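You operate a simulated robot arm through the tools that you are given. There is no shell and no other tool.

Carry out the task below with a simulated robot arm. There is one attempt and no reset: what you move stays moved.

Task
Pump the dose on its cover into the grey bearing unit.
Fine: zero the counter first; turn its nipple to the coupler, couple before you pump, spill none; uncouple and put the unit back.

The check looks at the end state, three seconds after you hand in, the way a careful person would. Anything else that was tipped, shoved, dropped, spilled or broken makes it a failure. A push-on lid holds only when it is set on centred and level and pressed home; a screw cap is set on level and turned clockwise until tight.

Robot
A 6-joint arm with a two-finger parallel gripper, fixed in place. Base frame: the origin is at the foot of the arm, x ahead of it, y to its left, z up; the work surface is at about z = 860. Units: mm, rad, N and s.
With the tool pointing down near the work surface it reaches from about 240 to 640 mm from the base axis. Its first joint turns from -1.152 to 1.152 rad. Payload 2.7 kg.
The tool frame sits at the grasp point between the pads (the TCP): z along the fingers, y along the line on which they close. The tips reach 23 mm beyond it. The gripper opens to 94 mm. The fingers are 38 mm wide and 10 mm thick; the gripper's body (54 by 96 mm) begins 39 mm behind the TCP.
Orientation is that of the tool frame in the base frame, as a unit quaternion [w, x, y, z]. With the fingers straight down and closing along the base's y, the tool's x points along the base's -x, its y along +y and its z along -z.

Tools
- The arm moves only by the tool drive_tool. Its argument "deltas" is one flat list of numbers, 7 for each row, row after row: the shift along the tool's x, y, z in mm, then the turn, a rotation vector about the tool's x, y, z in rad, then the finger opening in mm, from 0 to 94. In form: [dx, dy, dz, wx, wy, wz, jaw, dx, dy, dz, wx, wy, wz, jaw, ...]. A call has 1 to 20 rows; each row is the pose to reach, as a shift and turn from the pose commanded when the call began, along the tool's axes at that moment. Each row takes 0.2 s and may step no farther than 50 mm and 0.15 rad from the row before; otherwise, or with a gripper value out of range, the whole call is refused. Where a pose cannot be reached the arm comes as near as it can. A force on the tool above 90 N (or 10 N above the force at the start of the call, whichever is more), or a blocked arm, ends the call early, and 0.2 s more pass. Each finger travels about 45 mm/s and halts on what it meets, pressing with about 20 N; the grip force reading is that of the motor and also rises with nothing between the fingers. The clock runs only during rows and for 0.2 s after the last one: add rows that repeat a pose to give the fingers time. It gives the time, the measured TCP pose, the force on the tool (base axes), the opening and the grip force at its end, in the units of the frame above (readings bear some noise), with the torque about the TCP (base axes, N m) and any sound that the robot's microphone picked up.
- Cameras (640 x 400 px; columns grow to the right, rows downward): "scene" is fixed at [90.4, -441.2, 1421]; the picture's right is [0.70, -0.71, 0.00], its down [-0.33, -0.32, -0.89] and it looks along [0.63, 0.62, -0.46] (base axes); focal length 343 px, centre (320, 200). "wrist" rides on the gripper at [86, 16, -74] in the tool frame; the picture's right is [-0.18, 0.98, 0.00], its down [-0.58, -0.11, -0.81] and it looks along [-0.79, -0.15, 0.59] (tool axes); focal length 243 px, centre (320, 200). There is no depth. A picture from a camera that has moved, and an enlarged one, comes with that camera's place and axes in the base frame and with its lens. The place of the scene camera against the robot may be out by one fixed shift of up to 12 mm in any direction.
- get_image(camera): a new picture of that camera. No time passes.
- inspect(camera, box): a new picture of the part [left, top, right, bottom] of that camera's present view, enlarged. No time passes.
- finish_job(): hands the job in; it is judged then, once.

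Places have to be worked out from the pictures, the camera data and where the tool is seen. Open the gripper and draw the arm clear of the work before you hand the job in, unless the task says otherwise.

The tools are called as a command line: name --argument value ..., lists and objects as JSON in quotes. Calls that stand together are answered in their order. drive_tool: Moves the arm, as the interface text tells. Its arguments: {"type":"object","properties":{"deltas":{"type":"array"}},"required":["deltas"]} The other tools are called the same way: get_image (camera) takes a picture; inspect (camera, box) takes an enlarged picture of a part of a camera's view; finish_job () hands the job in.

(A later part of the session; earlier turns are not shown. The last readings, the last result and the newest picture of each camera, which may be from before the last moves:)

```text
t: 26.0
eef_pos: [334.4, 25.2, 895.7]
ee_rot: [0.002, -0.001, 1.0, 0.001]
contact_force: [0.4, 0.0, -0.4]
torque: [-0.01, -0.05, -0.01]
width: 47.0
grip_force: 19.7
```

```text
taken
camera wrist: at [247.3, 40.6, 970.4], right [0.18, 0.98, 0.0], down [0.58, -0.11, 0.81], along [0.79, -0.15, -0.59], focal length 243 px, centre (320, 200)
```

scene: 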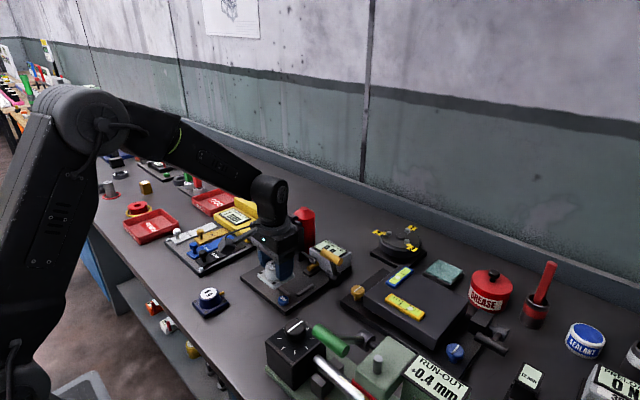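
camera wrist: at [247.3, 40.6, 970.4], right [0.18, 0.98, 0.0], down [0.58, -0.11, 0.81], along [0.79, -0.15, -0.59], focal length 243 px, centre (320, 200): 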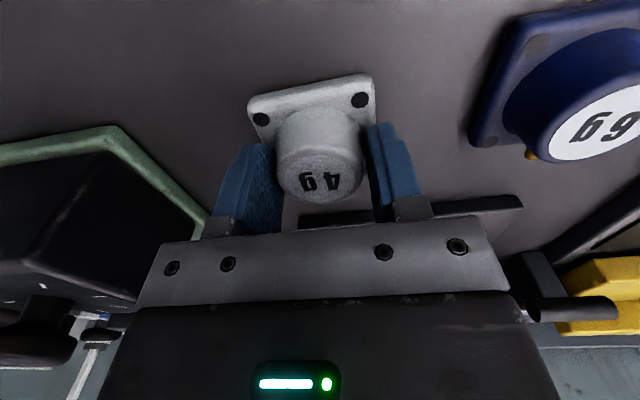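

Gripped again. I lift and carry the unit over the nest at (492,44.7), turning it −0.033 rad.

drive_tool --deltas '[0, 0, -20, 0, 0, 0, 30, 0, 0, -45, 0, 0, 0, 30, 0, 0, -60, 0, 0, 0, 30, -30, 4, -60, 0, 0, 0.01, 30, -60, 8, -60, 0, 0, 0.02, 30, -90, 12, -60, 0, 0, 0.03, 30, -120, 16, -60, 0, 0, 0.033, 30, -145, 19, -60, 0, 0, 0.033, 30, -158, 20.3, -60, 0, 0, 0.033, 30, -158, 20.3, -60, 0, 0, 0.033, 30]'

get_image --camera "scene"

inspect --camera "scene" --box '[220, 160, 380, 310]'

get_image --camera "wrist"

```text
t: 28.2
eef_pos: [490.7, 45.0, 958.5]
ee_rot: [0.0, 0.016, 1.0, 0.001]
contact_force: [-0.4, 0.8, -3.3]
torque: [-0.02, 0.01, -0.01]
width: 47.1
grip_force: 20.3
```

```text
taken
```

scene: 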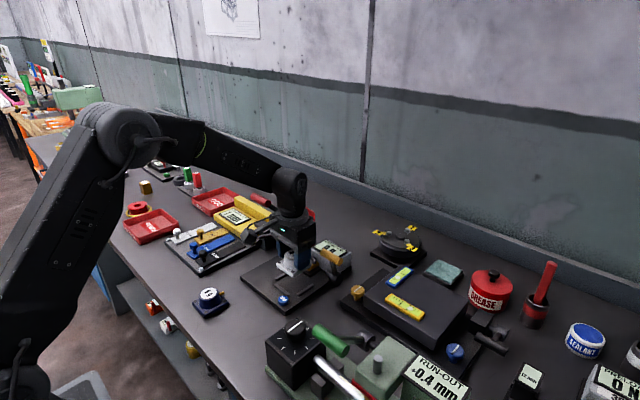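

```text
2.67 times, centred on (300, 235) of scene
camera zoom: at [90.5, -441.1, 1421.0], right [0.7, -0.71, 0.0], down [-0.33, -0.32, -0.89], along [0.63, 0.62, -0.46], focal length 914 px, centre (373, 107)
```

zoom: 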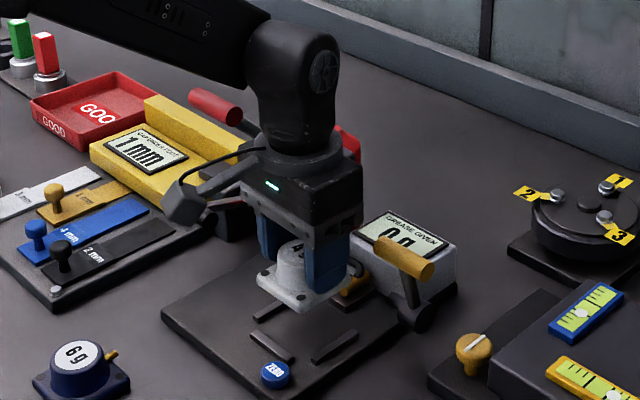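

```text
taken
camera wrist: at [406.2, 64.1, 1031.6], right [0.22, 0.98, 0.0], down [0.58, -0.13, 0.81], along [0.79, -0.17, -0.59], focal length 243 px, centre (320, 200)
```

wrist: 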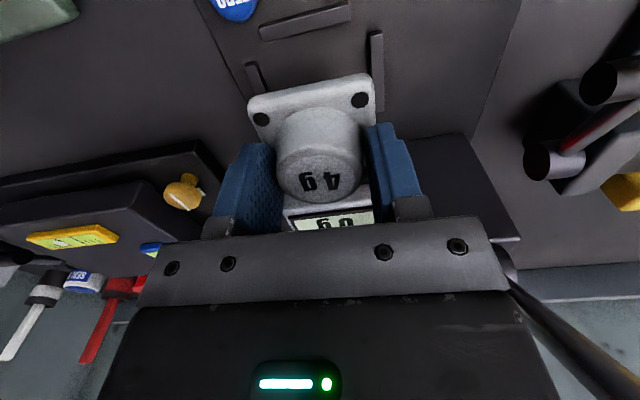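

The red handle is visible and untouched, and the unit is over the nest. I lower in stages, checking lever clearance.

drive_tool --deltas '[0, 0, 10, 0, 0, 0, 30, 0, 0, 20, 0, 0, 0, 30, 0, 0, 28, 0, 0, 0, 30, 0, 0, 28, 0, 0, 0, 30]'

inspect --camera "scene" --box '[220, 160, 380, 310]'

get_image --camera "wrist"

```text
t: 29.2
eef_pos: [491.9, 46.6, 928.7]
ee_rot: [0.001, 0.016, 1.0, 0.001]
contact_force: [-0.6, -0.7, -3.1]
torque: [-0.02, 0.06, 0.0]
width: 47.2
grip_force: 20.1
```

```text
2.67 times, centred on (300, 235) of scene
camera zoom: at [90.5, -441.1, 1421.0], right [0.7, -0.71, 0.0], down [-0.33, -0.32, -0.89], along [0.63, 0.62, -0.46], focal length 914 px, centre (373, 107)
```

zoom: 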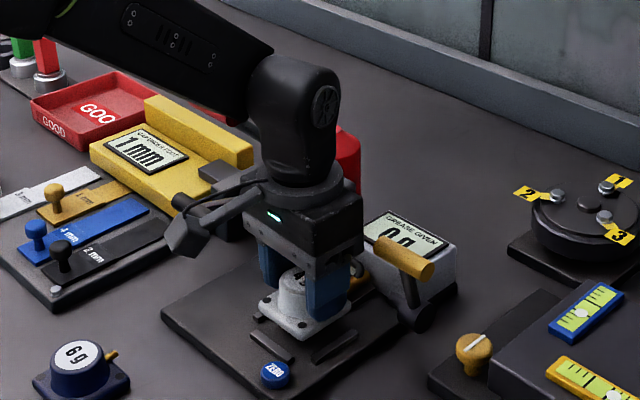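

```text
taken
camera wrist: at [406.1, 63.9, 1002.7], right [0.22, 0.98, 0.0], down [0.58, -0.13, 0.81], along [0.79, -0.17, -0.59], focal length 243 px, centre (320, 200)
```

wrist: 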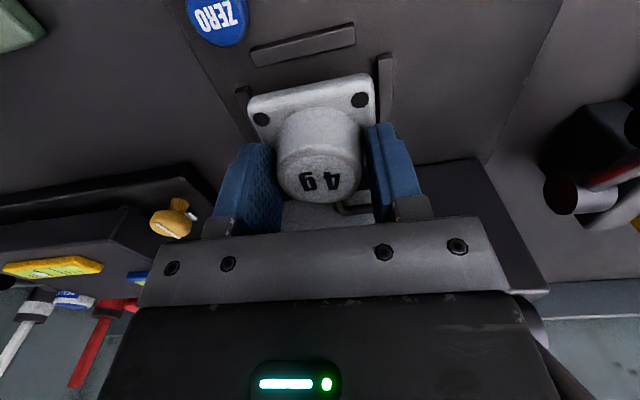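

The alignment looks good and the red handle is undisturbed. I continue lowering in fine steps until contact.

drive_tool --deltas '[0, 0, 6, 0, 0, 0, 30, 0, 0, 12, 0, 0, 0, 30, 0, 0, 16, 0, 0, 0, 30, 0, 0, 16, 0, 0, 0, 30]'

inspect --camera "scene" --box '[260, 220, 360, 310]'

inspect --camera "wrist" --box '[200, 0, 440, 240]'

```text
t: 30.2
eef_pos: [490.4, 44.9, 914.9]
ee_rot: [0.004, 0.015, 1.0, 0.002]
contact_force: [0.3, 0.8, -5.0]
torque: [-0.02, -0.02, 0.01]
width: 47.1
grip_force: 20.0
```

```text
4.44 times, centred on (310, 265) of scene
camera zoom: at [88.9, -441.3, 1421.0], right [0.7, -0.71, 0.0], down [-0.33, -0.32, -0.89], along [0.64, 0.62, -0.46], focal length 1524 px, centre (364, -89)
```

zoom: 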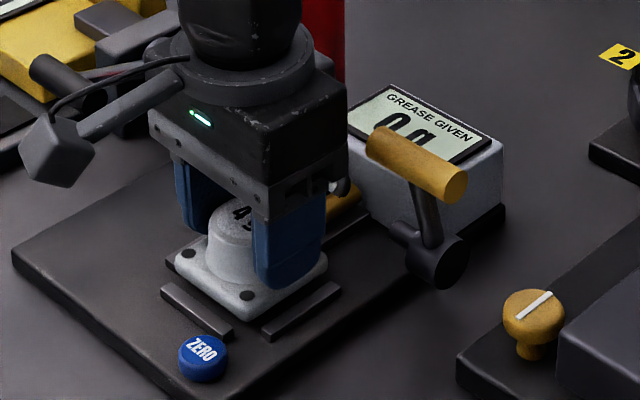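

```text
1.67 times, centred on (320, 120) of wrist
camera zoom: at [405.0, 64.2, 989.3], right [0.21, 0.98, 0.01], down [0.57, -0.13, 0.81], along [0.79, -0.17, -0.58], focal length 404 px, centre (320, 333)
```

zoom: 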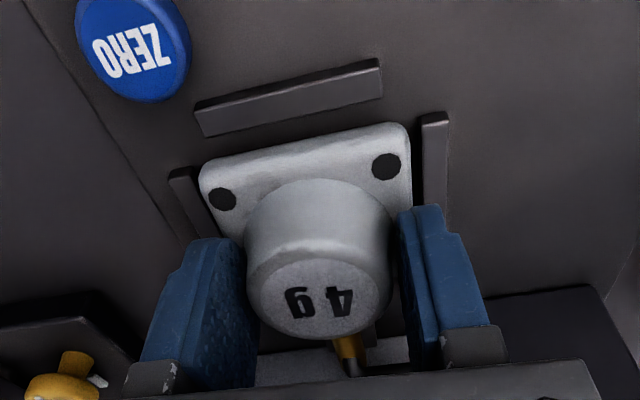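

The readings wobble slightly, so I look at the whole scene again before going further.

get_image --camera "scene"

inspect --camera "scene" --box '[220, 160, 380, 310]'

get_image --camera "wrist"

```text
taken
```

scene: 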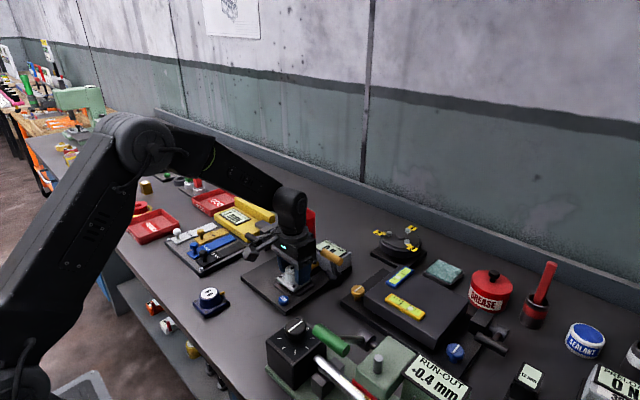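

```text
2.67 times, centred on (300, 235) of scene
camera zoom: at [88.9, -441.3, 1421.0], right [0.7, -0.71, 0.0], down [-0.33, -0.32, -0.89], along [0.64, 0.62, -0.46], focal length 914 px, centre (373, 107)
```

zoom: 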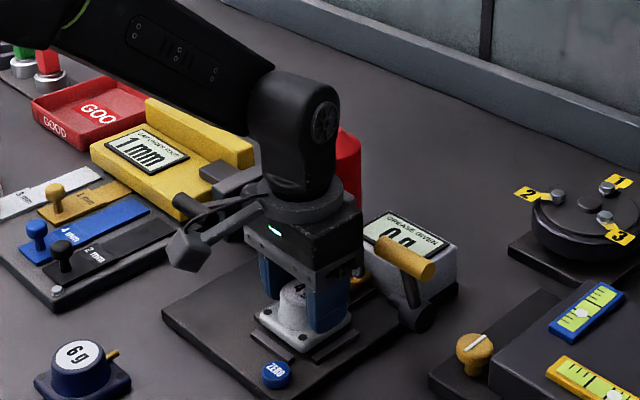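

```text
taken
camera wrist: at [405.0, 64.2, 989.3], right [0.21, 0.98, 0.01], down [0.57, -0.13, 0.81], along [0.79, -0.17, -0.58], focal length 243 px, centre (320, 200)
```

wrist: 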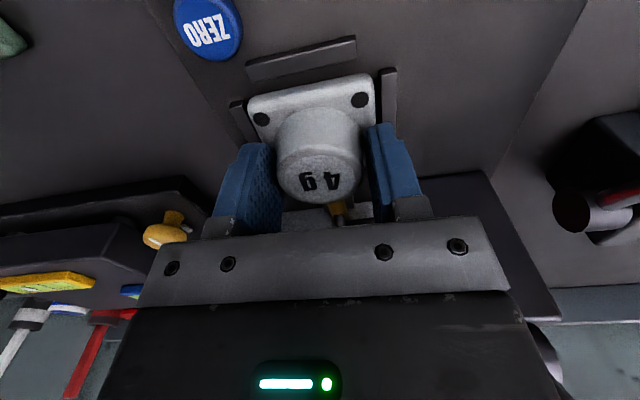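

I zoom on where the red handle should peek out under the forearm.

inspect --camera "scene" --box '[240, 180, 320, 240]'

inspect --camera "wrist" --box '[480, 160, 640, 400]'

```text
6.67 times, centred on (280, 210) of scene
camera zoom: at [88.9, -441.3, 1421.0], right [0.7, -0.71, 0.0], down [-0.33, -0.32, -0.89], along [0.64, 0.62, -0.46], focal length 2286 px, centre (587, 133)
```

zoom: 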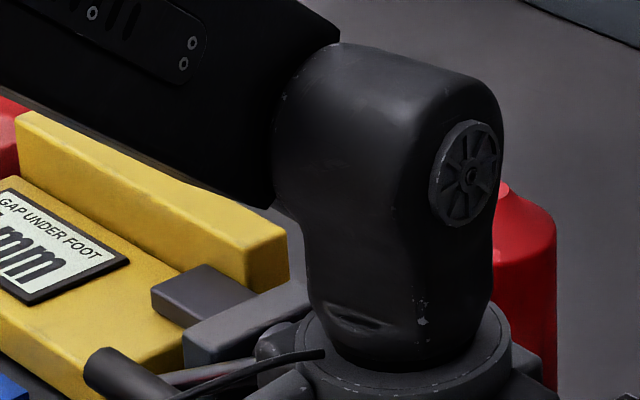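

```text
1.67 times, centred on (560, 280) of wrist
camera zoom: at [405.0, 64.2, 989.3], right [0.21, 0.98, 0.01], down [0.57, -0.13, 0.81], along [0.79, -0.17, -0.58], focal length 404 px, centre (-80, 67)
```

zoom: 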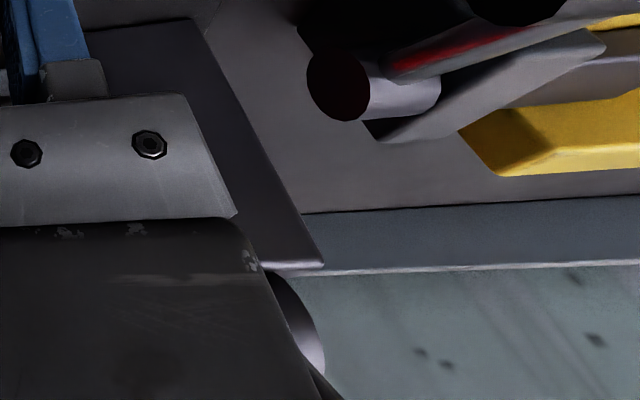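

Something changed slightly: the run-out display's sign and the reported camera pose. I check those areas before proceeding.

inspect --camera "scene" --box '[250, 300, 640, 400]'

inspect --camera "scene" --box '[0, 90, 200, 400]'

inspect --camera "scene" --box '[180, 260, 340, 360]'

```text
1.64 times, centred on (445, 350) of scene
camera zoom: at [88.9, -441.3, 1421.0], right [0.7, -0.71, 0.0], down [-0.33, -0.32, -0.89], along [0.64, 0.62, -0.46], focal length 563 px, centre (115, -46)
```

zoom: 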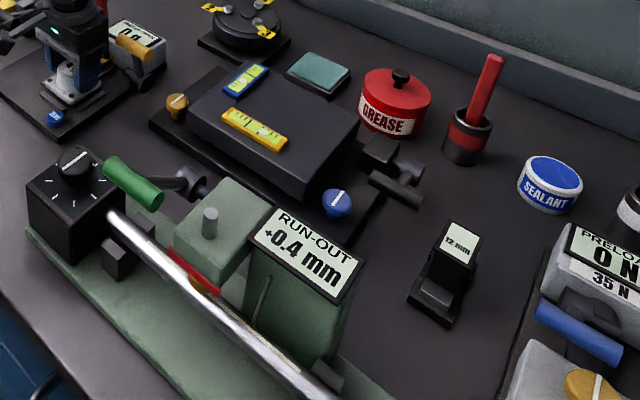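

```text
1.29 times, centred on (100, 245) of scene
camera zoom: at [88.9, -441.3, 1421.0], right [0.7, -0.71, 0.0], down [-0.33, -0.32, -0.89], along [0.64, 0.62, -0.46], focal length 442 px, centre (604, 142)
```

zoom: 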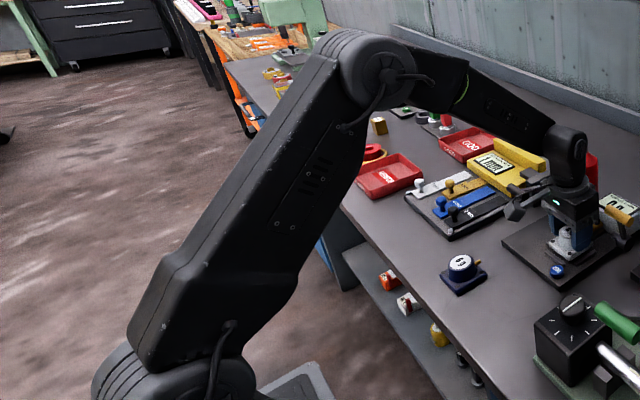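

```text
4.00 times, centred on (260, 310) of scene
camera zoom: at [88.9, -441.3, 1421.0], right [0.7, -0.71, 0.0], down [-0.33, -0.32, -0.89], along [0.64, 0.62, -0.46], focal length 1372 px, centre (560, -240)
```

zoom: 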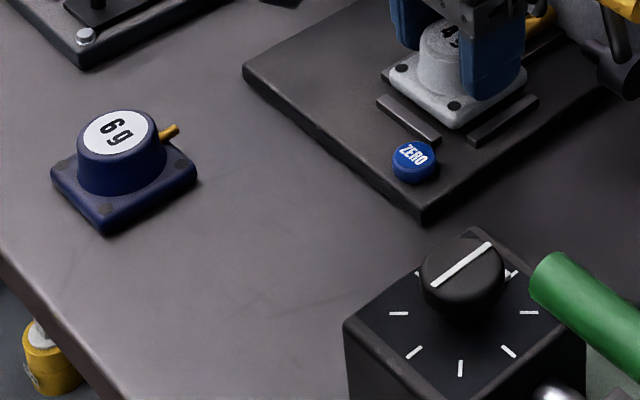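

Only a tiny camera shift, and nothing on the bench moved. I run a null row to see whether the arm's readings have settled.

drive_tool --deltas '[0, 0, 0, 0, 0, 0, 30, 0, 0, 0, 0, 0, 0, 30]'

inspect --camera "scene" --box '[180, 260, 340, 360]'

```text
t: 30.8
eef_pos: [490.9, 45.7, 915.8]
ee_rot: [0.004, 0.016, 1.0, 0.002]
contact_force: [0.2, 0.6, -4.2]
torque: [-0.01, 0.05, 0.01]
width: 47.3
grip_force: 19.9
```

```text
4.00 times, centred on (260, 310) of scene
camera zoom: at [88.8, -441.3, 1421.1], right [0.7, -0.71, 0.0], down [-0.33, -0.32, -0.89], along [0.64, 0.62, -0.46], focal length 1372 px, centre (560, -240)
```

zoom: 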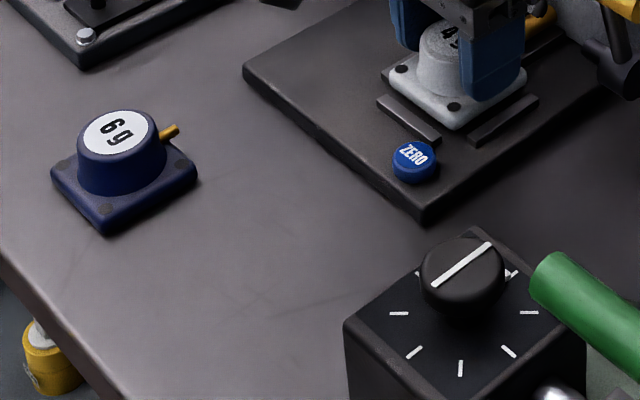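

The base and camera shift without any tool force suggests an arm link is pressing on something, probably the red handle. I raise straight away.

drive_tool --deltas '[0, 0, -8, 0, 0, 0, 30, 0, 0, -16, 0, 0, 0, 30, 0, 0, -16, 0, 0, 0, 30]'

inspect --camera "scene" --box '[220, 160, 380, 310]'

get_image --camera "wrist"

```text
t: 31.6
eef_pos: [491.9, 44.2, 928.3]
ee_rot: [0.001, 0.016, 1.0, 0.002]
contact_force: [-0.2, -0.7, -4.7]
torque: [0.01, 0.02, 0.02]
width: 47.2
grip_force: 20.2
```

```text
2.67 times, centred on (300, 235) of scene
camera zoom: at [90.5, -441.1, 1421.0], right [0.7, -0.71, 0.0], down [-0.33, -0.32, -0.89], along [0.63, 0.62, -0.46], focal length 914 px, centre (373, 107)
```

zoom: 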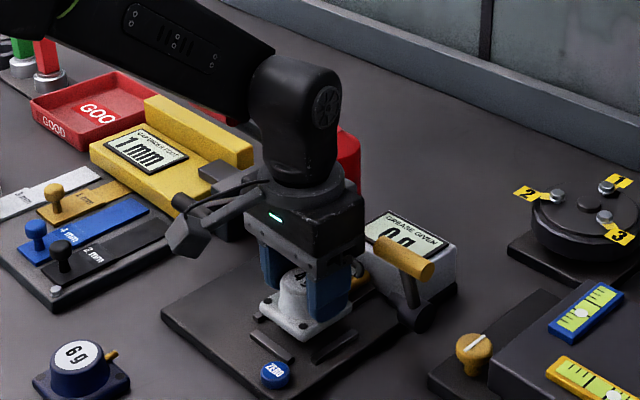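

```text
taken
camera wrist: at [406.3, 62.7, 1002.6], right [0.22, 0.98, 0.0], down [0.58, -0.13, 0.81], along [0.79, -0.17, -0.59], focal length 243 px, centre (320, 200)
```

wrist: 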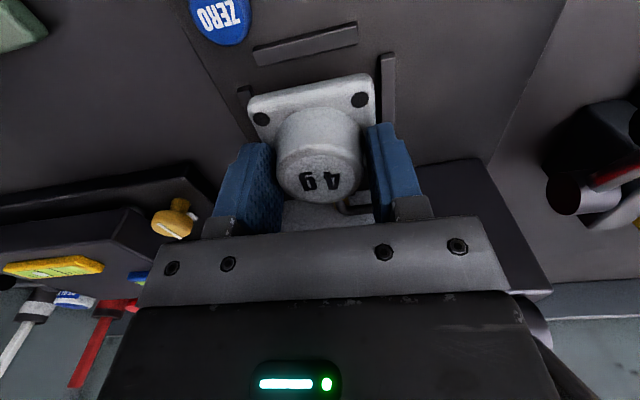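

The readings returned to normal, so a link was touching something. I check the red handle and the display.

inspect --camera "scene" --box '[240, 180, 320, 240]'

inspect --camera "scene" --box '[290, 225, 370, 285]'

```text
6.67 times, centred on (280, 210) of scene
camera zoom: at [90.5, -441.1, 1421.0], right [0.7, -0.71, 0.0], down [-0.33, -0.32, -0.89], along [0.63, 0.62, -0.46], focal length 2286 px, centre (587, 133)
```

zoom: 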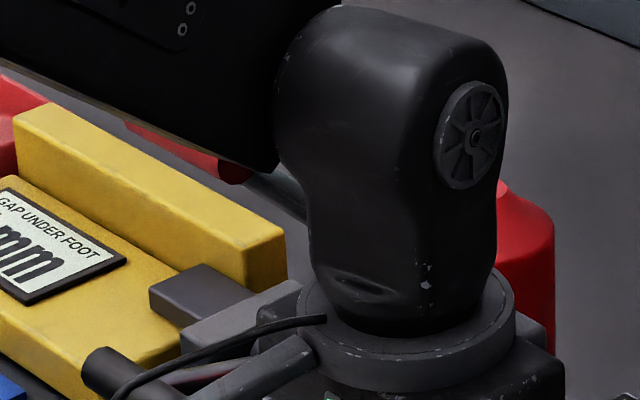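

```text
6.67 times, centred on (330, 255) of scene
camera zoom: at [90.5, -441.1, 1421.0], right [0.7, -0.71, 0.0], down [-0.33, -0.32, -0.89], along [0.63, 0.62, -0.46], focal length 2286 px, centre (253, -167)
```

zoom: 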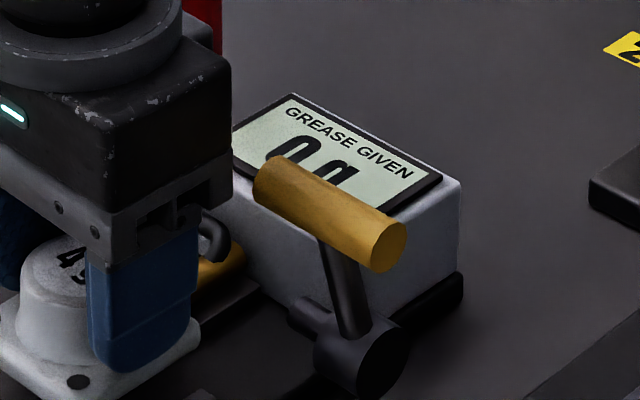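

I raise further so I can compare the red handle with its earlier position using the same crop as before.

drive_tool --deltas '[0, 0, -15, 0, 0, 0, 30, 0, 0, -30, 0, 0, 0, 30, 0, 0, -30, 0, 0, 0, 30]'

inspect --camera "scene" --box '[220, 160, 380, 310]'

inspect --camera "scene" --box '[240, 180, 360, 310]'

```text
t: 32.4
eef_pos: [490.5, 44.7, 958.2]
ee_rot: [0.001, 0.015, 1.0, 0.001]
contact_force: [0.4, -0.3, -4.0]
torque: [0.02, 0.0, 0.01]
width: 47.1
grip_force: 20.2
```

```text
2.67 times, centred on (300, 235) of scene
camera zoom: at [90.5, -441.1, 1421.0], right [0.7, -0.71, 0.0], down [-0.33, -0.32, -0.89], along [0.63, 0.62, -0.46], focal length 914 px, centre (373, 107)
```

zoom: 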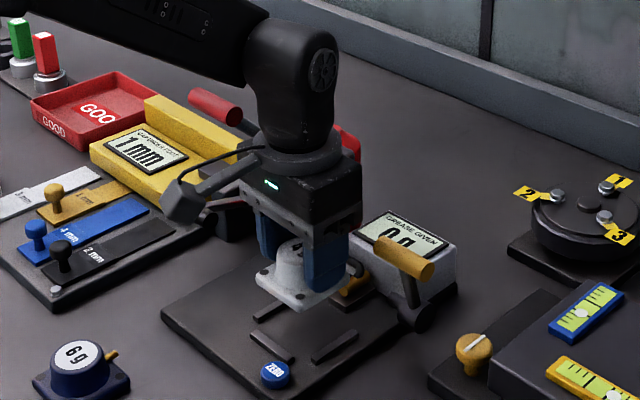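

```text
3.08 times, centred on (300, 245) of scene
camera zoom: at [90.5, -441.1, 1421.0], right [0.7, -0.71, 0.0], down [-0.33, -0.32, -0.89], along [0.63, 0.62, -0.46], focal length 1055 px, centre (382, 62)
```

zoom: 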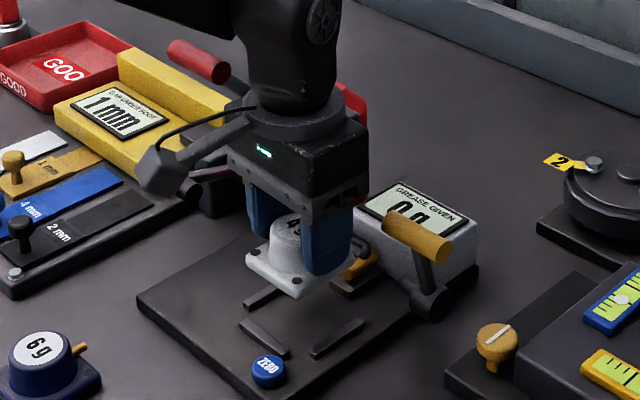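

The red handle is unmoved and the display still reads 0. So a vertical hand will not fit beside the red lever. I set the unit down at an intermediate spot near (378,24), farther out, and re-grip there with a pitched hand.

drive_tool --deltas '[28, -6, 0, 0, 0, 0, 30, 56, -12, 0, 0, 0, 0, 30, 84, -18, 0, 0, 0, 0, 30, 113.3, -24.1, 0, 0, 0, 0, 30, 113.3, -24.1, 20, 0, 0, 0, 30, 113.3, -24.1, 40, 0, 0, 0, 30, 113.3, -24.1, 54, 0, 0, 0, 30, 113.3, -24.1, 58, 0, 0, 0, 30, 113.3, -24.1, 58, 0, 0, 0, 30]'

inspect --camera "scene" --box '[190, 240, 330, 350]'

```text
t: 34.4
eef_pos: [377.9, 24.4, 899.6]
ee_rot: [0.001, 0.015, 1.0, 0.001]
contact_force: [0.0, 0.7, -4.2]
torque: [-0.04, 0.02, -0.04]
width: 47.0
grip_force: 20.5
```

```text
3.64 times, centred on (260, 295) of scene
camera zoom: at [90.4, -441.1, 1421.0], right [0.7, -0.71, 0.0], down [-0.33, -0.32, -0.89], along [0.63, 0.62, -0.46], focal length 1247 px, centre (538, -146)
```

zoom: 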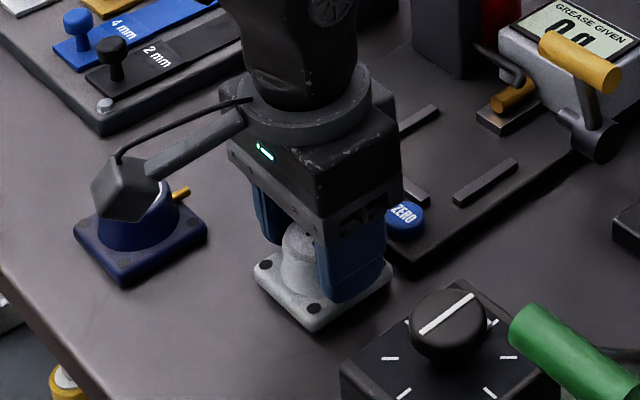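

Position is good. I lower the last few mm to contact, release and rise.

drive_tool --deltas '[0, 0, 1.5, 0, 0, 0, 30, 0, 0, 3, 0, 0, 0, 30, 0, 0, 3.6, 0, 0, 0, 30]'

drive_tool --deltas '[0, 0, -0.2, 0, 0, 0, 30, 0, 0, -0.2, 0, 0, 0, 55, 0, 0, -0.2, 0, 0, 0, 75, 0, 0, -0.2, 0, 0, 0, 94, 0, 0, -0.2, 0, 0, 0, 94, 0, 0, -40, 0, 0, 0, 94, 0, 0, -80, 0, 0, 0, 94, 0, 0, -100, 0, 0, 0, 94, 0, 0, -100, 0, 0, 0, 94]'

inspect --camera "wrist" --box '[260, 0, 380, 110]'

```text
t: 35.2
eef_pos: [377.4, 24.7, 898.3]
ee_rot: [0.001, 0.016, 1.0, 0.001]
contact_force: [-1.7, -0.5, -3.9]
torque: [-0.01, 0.03, 0.02]
width: 47.0
grip_force: 20.0
```

```text
t: 37.2
eef_pos: [376.3, 23.1, 997.2]
ee_rot: [0.002, 0.016, 1.0, 0.002]
contact_force: [0.7, -0.2, 0.2]
torque: [-0.03, 0.01, -0.03]
width: 93.8
grip_force: 0.0
```

```text
3.64 times, centred on (320, 55) of wrist
camera zoom: at [291.1, 43.0, 1070.7], right [0.22, 0.98, 0.0], down [0.58, -0.13, 0.81], along [0.79, -0.17, -0.59], focal length 882 px, centre (320, 727)
```

zoom: 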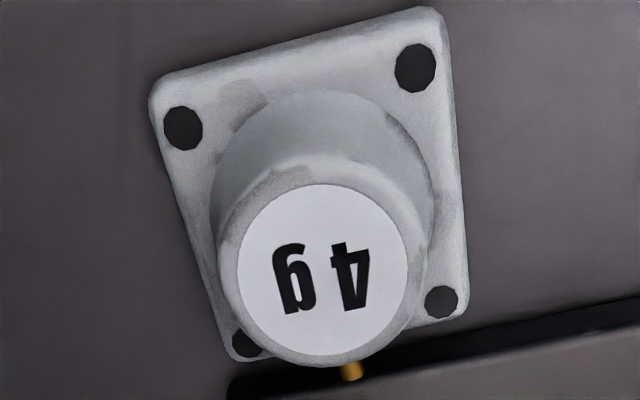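

Unit now at (378.5,24.4), yaw about 0. I pitch the hand −0.36 above it and check reach.

drive_tool --deltas '[2, 0, 9, 0, -0.09, 0, 94, 4, 0, 18, 0, -0.18, 0, 94, 5.5, 0, 27, 0, -0.27, 0, 94, 7, 0, 36.5, 0, -0.36, 0, 94, 7, 0, 36.5, 0, -0.36, 0, 94]'

get_image --camera "wrist"

```text
t: 38.4
eef_pos: [369.9, 25.1, 961.8]
ee_rot: [0.181, 0.015, 0.983, -0.001]
contact_force: [-0.2, 0.0, 0.0]
torque: [0.02, -0.01, -0.02]
width: 93.7
grip_force: 0.0
```

```text
taken
camera wrist: at [264.3, 44.3, 999.6], right [0.2, 0.98, 0.07], down [0.25, -0.12, 0.96], along [0.95, -0.18, -0.27], focal length 243 px, centre (320, 200)
```

wrist: 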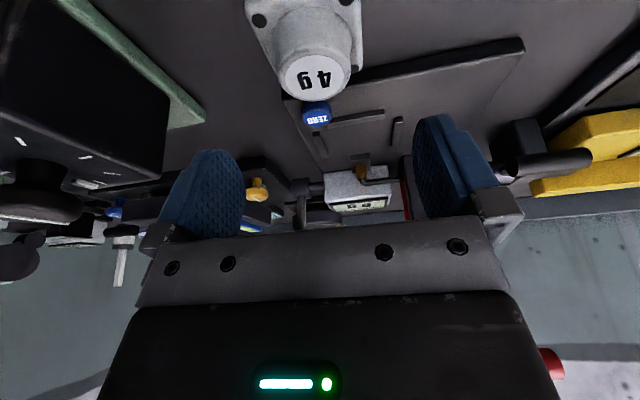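

Reached fine. I descend vertically 30 mm and check that reach holds.

drive_tool --deltas '[5.3, 0, 14, 0, 0, 0, 94, 10.6, 0, 28.1, 0, 0, 0, 94, 10.6, 0, 28.1, 0, 0, 0, 94]'

```text
t: 39.2
eef_pos: [369.7, 24.9, 930.4]
ee_rot: [0.181, 0.016, 0.983, -0.001]
contact_force: [-0.1, 0.3, 0.0]
torque: [0.01, -0.01, -0.01]
width: 93.8
grip_force: 0.1
```

Still reachable. I descend to z≈899.

drive_tool --deltas '[5.3, 0, 14, 0, 0, 0, 94, 8.8, 0, 23.4, 0, 0, 0, 94, 10.9, 0, 29, 0, 0, 0, 94, 10.9, 0, 29, 0, 0, 0, 94]'

inspect --camera "scene" --box '[190, 240, 330, 350]'

get_image --camera "wrist"

```text
t: 40.2
eef_pos: [375.7, 27.6, 909.2]
ee_rot: [0.185, 0.016, 0.983, -0.001]
contact_force: [0.4, 0.1, -0.1]
torque: [0.01, -0.02, -0.03]
width: 94.3
grip_force: 0.0
out of reach, approached as far as the arm can: row 1, 2, 3
```

```text
3.64 times, centred on (260, 295) of scene
camera zoom: at [90.4, -441.2, 1421.0], right [0.7, -0.71, 0.0], down [-0.33, -0.32, -0.89], along [0.63, 0.62, -0.46], focal length 1247 px, centre (538, -146)
```

zoom: 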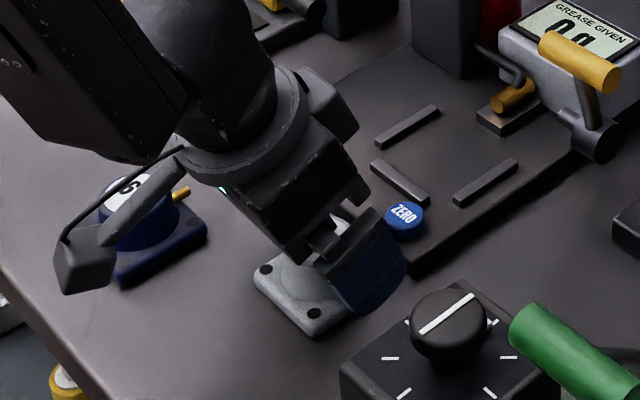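

```text
taken
camera wrist: at [268.8, 46.5, 947.3], right [0.2, 0.98, 0.07], down [0.25, -0.12, 0.96], along [0.95, -0.18, -0.27], focal length 243 px, centre (320, 200)
```

wrist: 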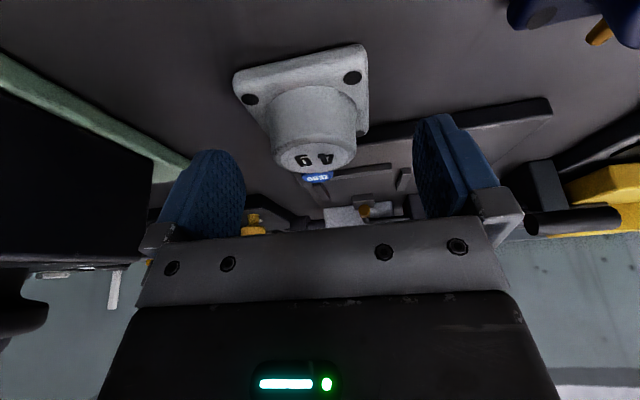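

Tilt −0.36 is just out of reach that low. I'll grip here at about −0.28 instead; a small extra pitch can be added at the nest and pressed flat. I rise and adjust.

drive_tool --deltas '[-2, -1.5, -10, 0, 0.04, 0, 94, -4, -3, -19.8, 0, 0.09, 0, 94, -4, -3, -19.8, 0, 0.09, 0, 94]'

drive_tool --deltas '[0, 0, 0, 0, 0, 0, 94]'

```text
t: 41.0
eef_pos: [387.7, 16.9, 918.8]
ee_rot: [0.193, 0.02, 0.981, -0.017]
contact_force: [0.3, 0.3, 0.8]
torque: [0.03, 0.03, 0.0]
width: 93.9
grip_force: 0.1
out of reach, approached as far as the arm can: row 1, 2
```

```text
t: 41.4
eef_pos: [389.3, 16.8, 918.1]
ee_rot: [0.193, 0.019, 0.981, -0.018]
contact_force: [0.4, 0.0, 0.7]
torque: [-0.01, 0.0, -0.01]
width: 93.9
grip_force: 0.1
```

The arm stopped a little off but isn't touching anything. I move straight up in the base frame to regain freedom.

drive_tool --deltas '[-7.5, 0, -18.5, 0, 0, 0, 94, -15, 0, -37, 0, 0, 0, 94, -22.6, 0, -55.6, 0, 0, 0, 94, -22.6, 0, -55.6, 0, 0, 0, 94]'

```text
t: 42.4
eef_pos: [373.2, 22.3, 979.4]
ee_rot: [0.135, 0.015, 0.991, -0.001]
contact_force: [-0.2, 0.5, -0.1]
torque: [0.01, 0.0, -0.01]
width: 94.2
grip_force: 0.0
out of reach, approached as far as the arm can: row 1, 2
```

Recovered at tilt −0.27. I take another reading, then descend carefully.

drive_tool --deltas '[0, 0, 0, 0, 0, 0, 94]'

drive_tool --deltas '[4, 0, 14.5, 0, 0, 0, 94, 8, 0, 29, 0, 0, 0, 94, 8, 0, 29, 0, 0, 0, 94]'

drive_tool --deltas '[2.7, 0, 9.6, 0, 0, 0, 94, 5.3, 0, 19.3, 0, 0, 0, 94, 5.3, 0, 19.3, 0, 0, 0, 94]'

```text
t: 42.8
eef_pos: [373.6, 23.2, 980.3]
ee_rot: [0.137, 0.017, 0.99, -0.002]
contact_force: [-0.4, 0.8, 0.0]
torque: [0.0, 0.0, 0.01]
width: 94.2
grip_force: 0.1
```

```text
t: 43.6
eef_pos: [373.6, 22.7, 949.6]
ee_rot: [0.135, 0.016, 0.991, -0.001]
contact_force: [0.7, 1.2, 0.2]
torque: [-0.01, 0.01, 0.02]
width: 93.8
grip_force: 0.1
```

```text
t: 44.4
eef_pos: [373.8, 22.0, 929.1]
ee_rot: [0.136, 0.016, 0.991, -0.001]
contact_force: [0.3, 0.0, 0.0]
torque: [-0.02, -0.03, 0.02]
width: 94.1
grip_force: 0.1
```

Reach holds at −0.27. I continue down with a small y correction of +1.9.

drive_tool --deltas '[2.5, 1, 7, 0, 0, 0, 94, 4.9, 1.9, 14.4, 0, 0, 0, 94, 4.9, 1.9, 14.4, 0, 0, 0, 94]'

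drive_tool --deltas '[2, 0, 7.2, 0, 0, 0, 94, 4, 0, 14.4, 0, 0, 0, 94, 4, 0, 14.4, 0, 0, 0, 94]'

get_image --camera "wrist"

inspect --camera "scene" --box '[190, 240, 330, 350]'

```text
t: 45.2
eef_pos: [374.1, 23.7, 913.5]
ee_rot: [0.136, 0.016, 0.991, -0.001]
contact_force: [0.0, -0.1, -0.6]
torque: [-0.01, 0.04, -0.01]
width: 94.1
grip_force: 0.0
```

```text
t: 46.0
eef_pos: [373.1, 24.9, 899.5]
ee_rot: [0.136, 0.017, 0.991, -0.001]
contact_force: [0.0, 0.8, -0.3]
torque: [0.01, 0.01, -0.01]
width: 93.8
grip_force: 0.1
```

```text
taken
camera wrist: at [271.7, 43.8, 947.3], right [0.21, 0.98, 0.05], down [0.34, -0.12, 0.93], along [0.92, -0.18, -0.36], focal length 243 px, centre (320, 200)
```

wrist: 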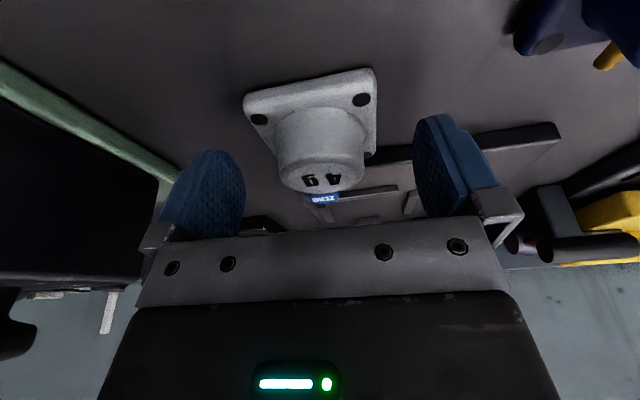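

```text
3.64 times, centred on (260, 295) of scene
camera zoom: at [90.4, -441.2, 1421.0], right [0.7, -0.71, 0.0], down [-0.33, -0.32, -0.89], along [0.63, 0.62, -0.46], focal length 1247 px, centre (538, -146)
```

zoom: 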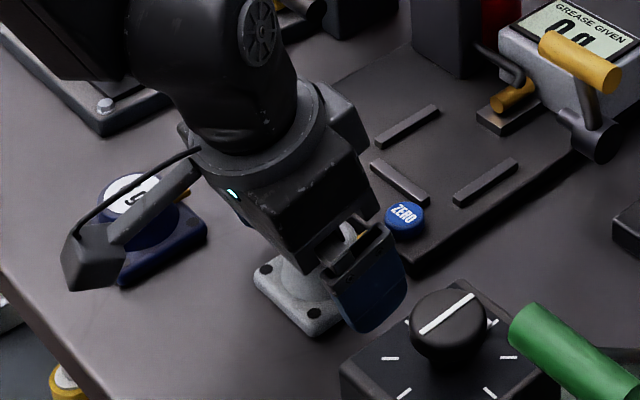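

In position at (373.4,24.5,899.5). I close on the boss.

drive_tool --deltas '[0, 0, 0, 0, 0, 0, 60, 0, 0, 0, 0, 0, 0, 52, 0, 0, 0, 0, 0, 0, 46, 0, 0, 0, 0, 0, 0, 40, 0, 0, 0, 0, 0, 0, 30, 0, 0, 0, 0, 0, 0, 30]'

get_image --camera "wrist"

```text
t: 47.4
eef_pos: [373.8, 24.2, 898.8]
ee_rot: [0.136, 0.016, 0.991, -0.001]
contact_force: [0.4, -0.3, 1.5]
torque: [0.01, -0.01, 0.02]
width: 59.7
grip_force: 20.5
```

```text
taken
camera wrist: at [271.7, 43.8, 947.4], right [0.21, 0.98, 0.05], down [0.34, -0.12, 0.93], along [0.92, -0.18, -0.36], focal length 243 px, centre (320, 200)
```

wrist: 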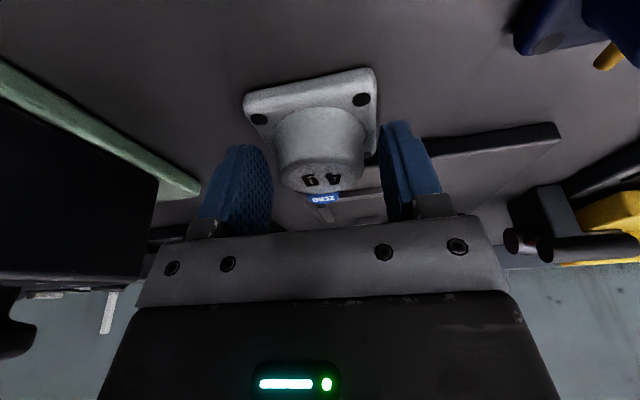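

It closed on the flange edge (59.7 mm), because the fingertip corner is too low. I open slightly, raise 5 mm and re-close on the boss.

drive_tool --deltas '[0, 0, 0, 0, 0, 0, 75, 0, 0, 0, 0, 0, 0, 80, -1.4, 0, -4.9, 0, 0, 0, 80, -1.4, 0, -4.9, 0, 0, 0, 80, -1.4, 0, -4.9, 0, 0, 0, 60, -1.4, 0, -4.9, 0, 0, 0, 52, -1.4, 0, -4.9, 0, 0, 0, 44, -1.4, 0, -4.9, 0, 0, 0, 36, -1.4, 0, -4.9, 0, 0, 0, 30]'

get_image --camera "wrist"

```text
t: 49.4
eef_pos: [373.2, 23.7, 903.4]
ee_rot: [0.136, 0.017, 0.991, -0.002]
contact_force: [-0.7, 0.6, 1.4]
torque: [0.0, -0.05, 0.02]
width: 45.0
grip_force: 19.7
```

```text
taken
camera wrist: at [271.2, 43.9, 952.1], right [0.21, 0.98, 0.05], down [0.34, -0.12, 0.93], along [0.92, -0.18, -0.36], focal length 243 px, centre (320, 200)
```

wrist: 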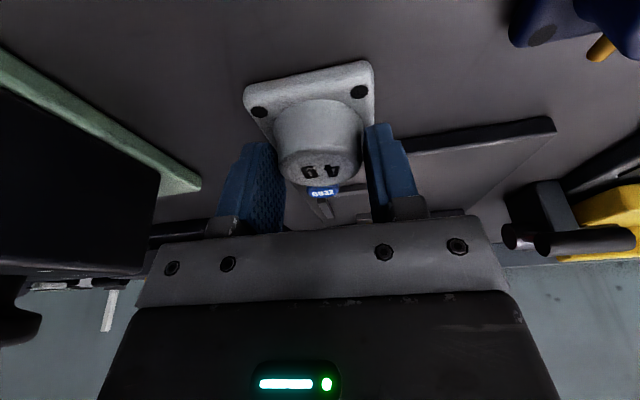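

Gripped on the boss (45.0 mm). I lift vertically to check the hold.

drive_tool --deltas '[-4, 0, -14.5, 0, 0, 0, 30, -8, 0, -29, 0, 0, 0, 30, -12, 0, -43.4, 0, 0, 0, 30, -16, 0, -57.8, 0, 0, 0, 30, -16, 0, -57.8, 0, 0, 0, 30]'

inspect --camera "scene" --box '[190, 200, 350, 330]'

get_image --camera "wrist"

```text
t: 50.6
eef_pos: [372.5, 24.8, 965.4]
ee_rot: [0.136, 0.016, 0.991, -0.002]
contact_force: [-0.5, 0.3, -3.7]
torque: [-0.01, 0.05, 0.01]
width: 44.9
grip_force: 19.9
```

```text
3.08 times, centred on (270, 265) of scene
camera zoom: at [90.4, -441.2, 1421.0], right [0.7, -0.71, 0.0], down [-0.33, -0.32, -0.89], along [0.63, 0.62, -0.46], focal length 1055 px, centre (474, 0)
```

zoom: 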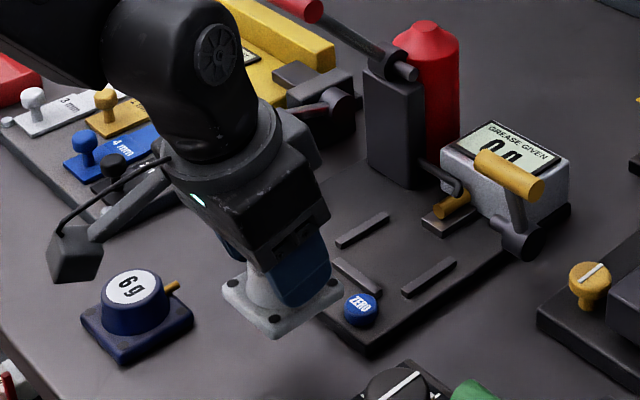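

```text
taken
camera wrist: at [270.2, 44.5, 1013.3], right [0.21, 0.98, 0.05], down [0.34, -0.12, 0.93], along [0.92, -0.18, -0.36], focal length 243 px, centre (320, 200)
```

wrist: 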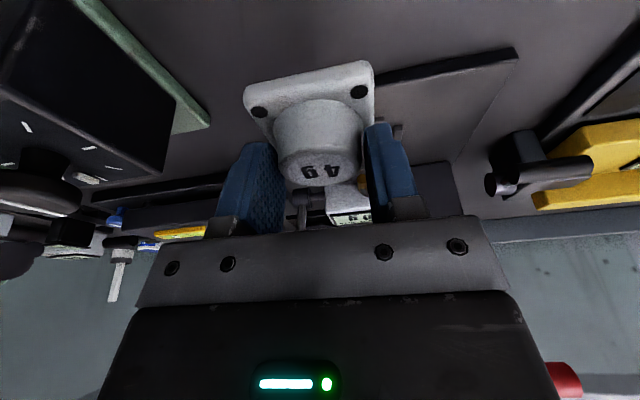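

The unit is held level at tilt −0.27. I carry it over the nest at the same height and pitch further to −0.45, so the wrist stays well behind the red handle.

drive_tool --deltas '[-20, 5, 5.5, 0, -0.03, 0, 30, -42, 10, 11.6, 0, -0.06, 0, 30, -63, 15, 17.4, 0, -0.1, 0, 30, -84, 19, 23.2, 0, -0.14, 0, 30, -104.8, 23.9, 29, 0, -0.18, 0, 30, -104.8, 23.9, 29, 0, -0.18, 0, 30]'

inspect --camera "scene" --box '[220, 160, 380, 310]'

get_image --camera "wrist"

```text
t: 52.0
eef_pos: [481.8, 43.6, 963.6]
ee_rot: [0.225, 0.016, 0.974, -0.002]
contact_force: [0.2, 0.4, -4.3]
torque: [-0.04, 0.02, -0.03]
width: 44.8
grip_force: 19.6
```

```text
2.67 times, centred on (300, 235) of scene
camera zoom: at [90.5, -441.1, 1421.0], right [0.7, -0.71, 0.0], down [-0.33, -0.32, -0.89], along [0.63, 0.62, -0.46], focal length 914 px, centre (373, 107)
```

zoom: 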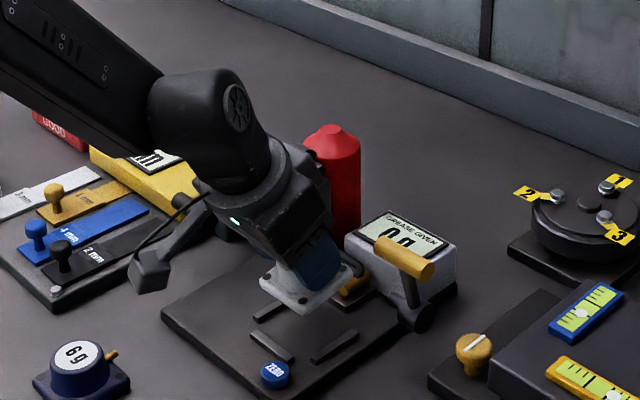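

```text
taken
camera wrist: at [372.8, 63.9, 993.8], right [0.2, 0.98, 0.08], down [0.17, -0.12, 0.98], along [0.97, -0.18, -0.19], focal length 243 px, centre (320, 200)
```

wrist: 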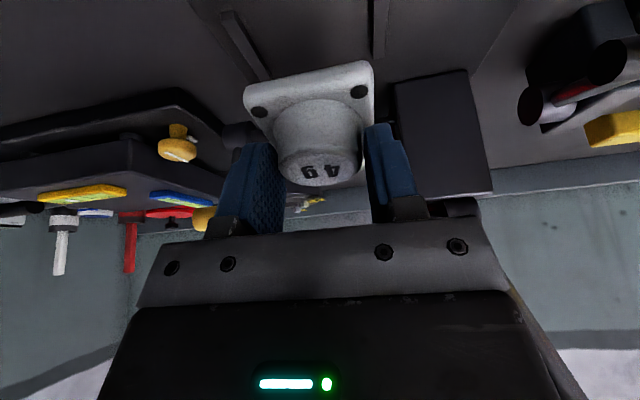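

Clear. I lower vertically by 40 mm to just above the plate, then check camera pose and readings for any contact.

drive_tool --deltas '[5.2, 0, 10.8, 0, 0, 0, 30, 10.4, 0, 21.6, 0, 0, 0, 30, 14.8, 0, 30.6, 0, 0, 0, 30, 17.4, 0, 36, 0, 0, 0, 30, 17.4, 0, 36, 0, 0, 0, 30]'

inspect --camera "scene" --box '[240, 190, 360, 310]'

inspect --camera "wrist" --box '[200, 0, 440, 240]'

```text
t: 53.2
eef_pos: [482.5, 42.6, 924.0]
ee_rot: [0.224, 0.015, 0.974, -0.002]
contact_force: [-0.5, 0.7, -4.6]
torque: [-0.01, 0.06, 0.04]
width: 44.9
grip_force: 19.9
```

```text
3.33 times, centred on (300, 250) of scene
camera zoom: at [90.5, -441.1, 1421.0], right [0.7, -0.71, 0.0], down [-0.33, -0.32, -0.89], along [0.63, 0.62, -0.46], focal length 1143 px, centre (387, 33)
```

zoom: 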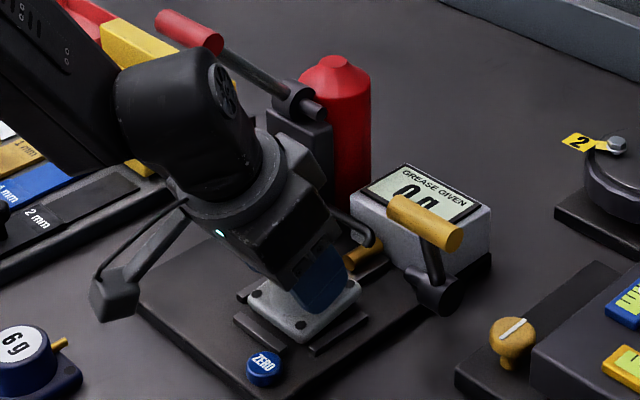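

```text
1.67 times, centred on (320, 120) of wrist
camera zoom: at [372.6, 63.6, 952.5], right [0.2, 0.98, 0.08], down [0.17, -0.12, 0.98], along [0.97, -0.18, -0.19], focal length 404 px, centre (320, 333)
```

zoom: 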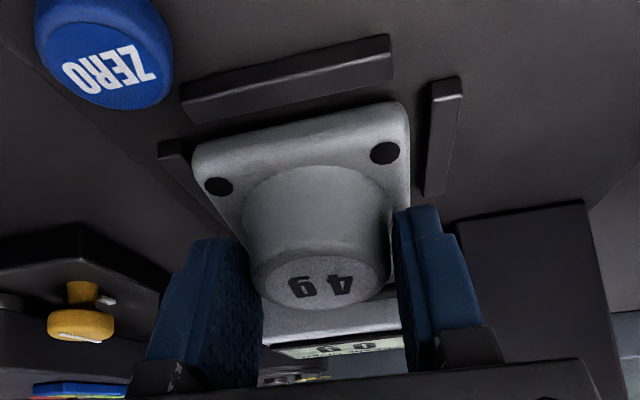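

All clear of the red handle. From the wrist view the unit sits about 2 mm toward −y of the nest centre, so I shift +2 in y and lower gently until the rear edge touches.

drive_tool --deltas '[0.9, 2, 0.4, 0, 0, 0, 30, 2.2, 2, 3.1, 0, 0, 0, 30, 3.5, 2, 5.8, 0, 0, 0, 30, 4.4, 2, 7.6, 0, 0, 0, 30]'

inspect --camera "wrist" --box '[200, 0, 440, 240]'

inspect --camera "scene" --box '[260, 230, 360, 310]'

```text
t: 54.2
eef_pos: [483.0, 46.5, 917.0]
ee_rot: [0.226, 0.015, 0.974, -0.002]
contact_force: [4.9, 0.3, 12.5]
torque: [0.02, 0.16, -0.02]
width: 45.3
grip_force: 20.2
```

```text
1.67 times, centred on (320, 120) of wrist
camera zoom: at [373.9, 66.3, 945.1], right [0.2, 0.98, 0.09], down [0.16, -0.12, 0.98], along [0.97, -0.18, -0.18], focal length 404 px, centre (320, 333)
```

zoom: 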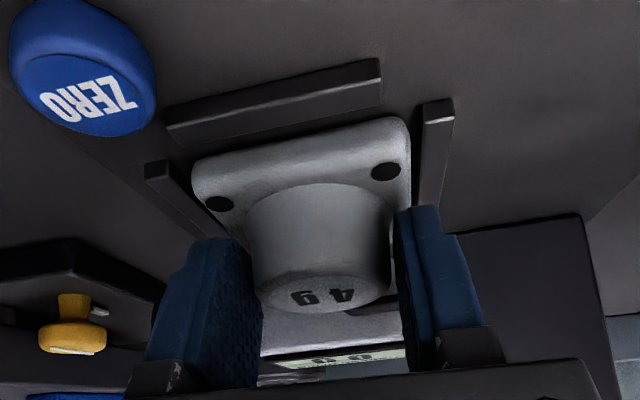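

```text
5.00 times, centred on (310, 270) of scene
camera zoom: at [90.3, -441.2, 1421.0], right [0.7, -0.71, 0.0], down [-0.33, -0.32, -0.89], along [0.63, 0.62, -0.46], focal length 1715 px, centre (370, -150)
```

zoom: 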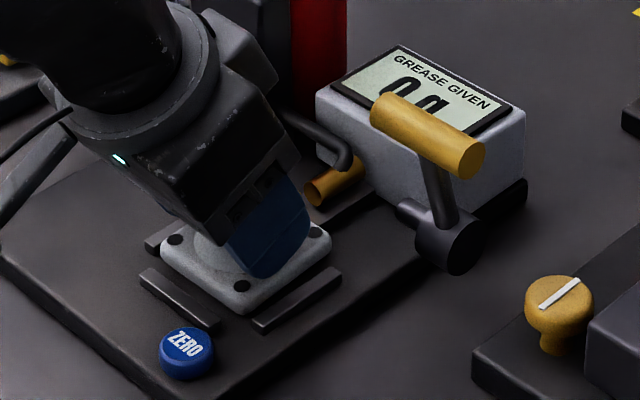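

The rear edge has touched and the unit is centred between the ribs. I press down gently so the unit swivels flat in the grip.

drive_tool --deltas '[0.5, 0, 1, 0, 0, 0, 30, 1, 0, 2, 0, 0, 0, 30, 1.4, 0, 3, 0, 0, 0, 30, 1.4, 0, 3, 0, 0, 0, 30]'

inspect --camera "wrist" --box '[200, 0, 440, 240]'

inspect --camera "scene" --box '[260, 230, 360, 310]'

```text
t: 55.2
eef_pos: [483.7, 46.9, 916.1]
ee_rot: [0.228, 0.016, 0.973, -0.002]
contact_force: [-4.2, -4.4, 37.6]
torque: [-0.58, 0.06, 0.1]
width: 44.8
grip_force: 20.7
```

```text
1.67 times, centred on (320, 120) of wrist
camera zoom: at [374.5, 66.5, 943.7], right [0.2, 0.98, 0.09], down [0.16, -0.12, 0.98], along [0.97, -0.18, -0.18], focal length 404 px, centre (320, 333)
```

zoom: 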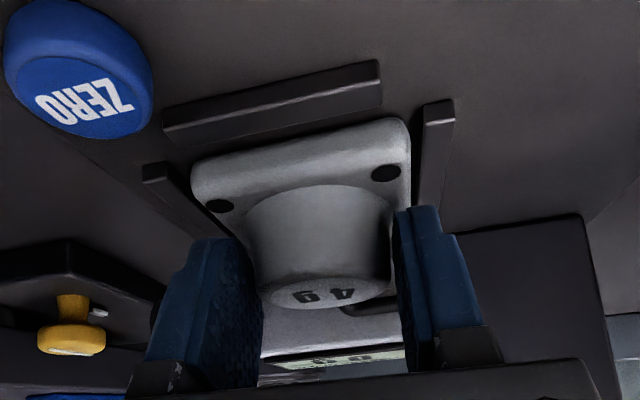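

```text
5.00 times, centred on (310, 270) of scene
camera zoom: at [89.7, -441.3, 1421.0], right [0.7, -0.71, 0.0], down [-0.33, -0.32, -0.89], along [0.63, 0.62, -0.46], focal length 1715 px, centre (370, -150)
```

zoom: 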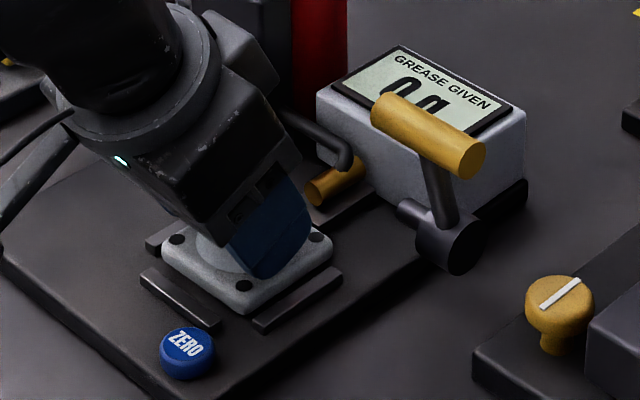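

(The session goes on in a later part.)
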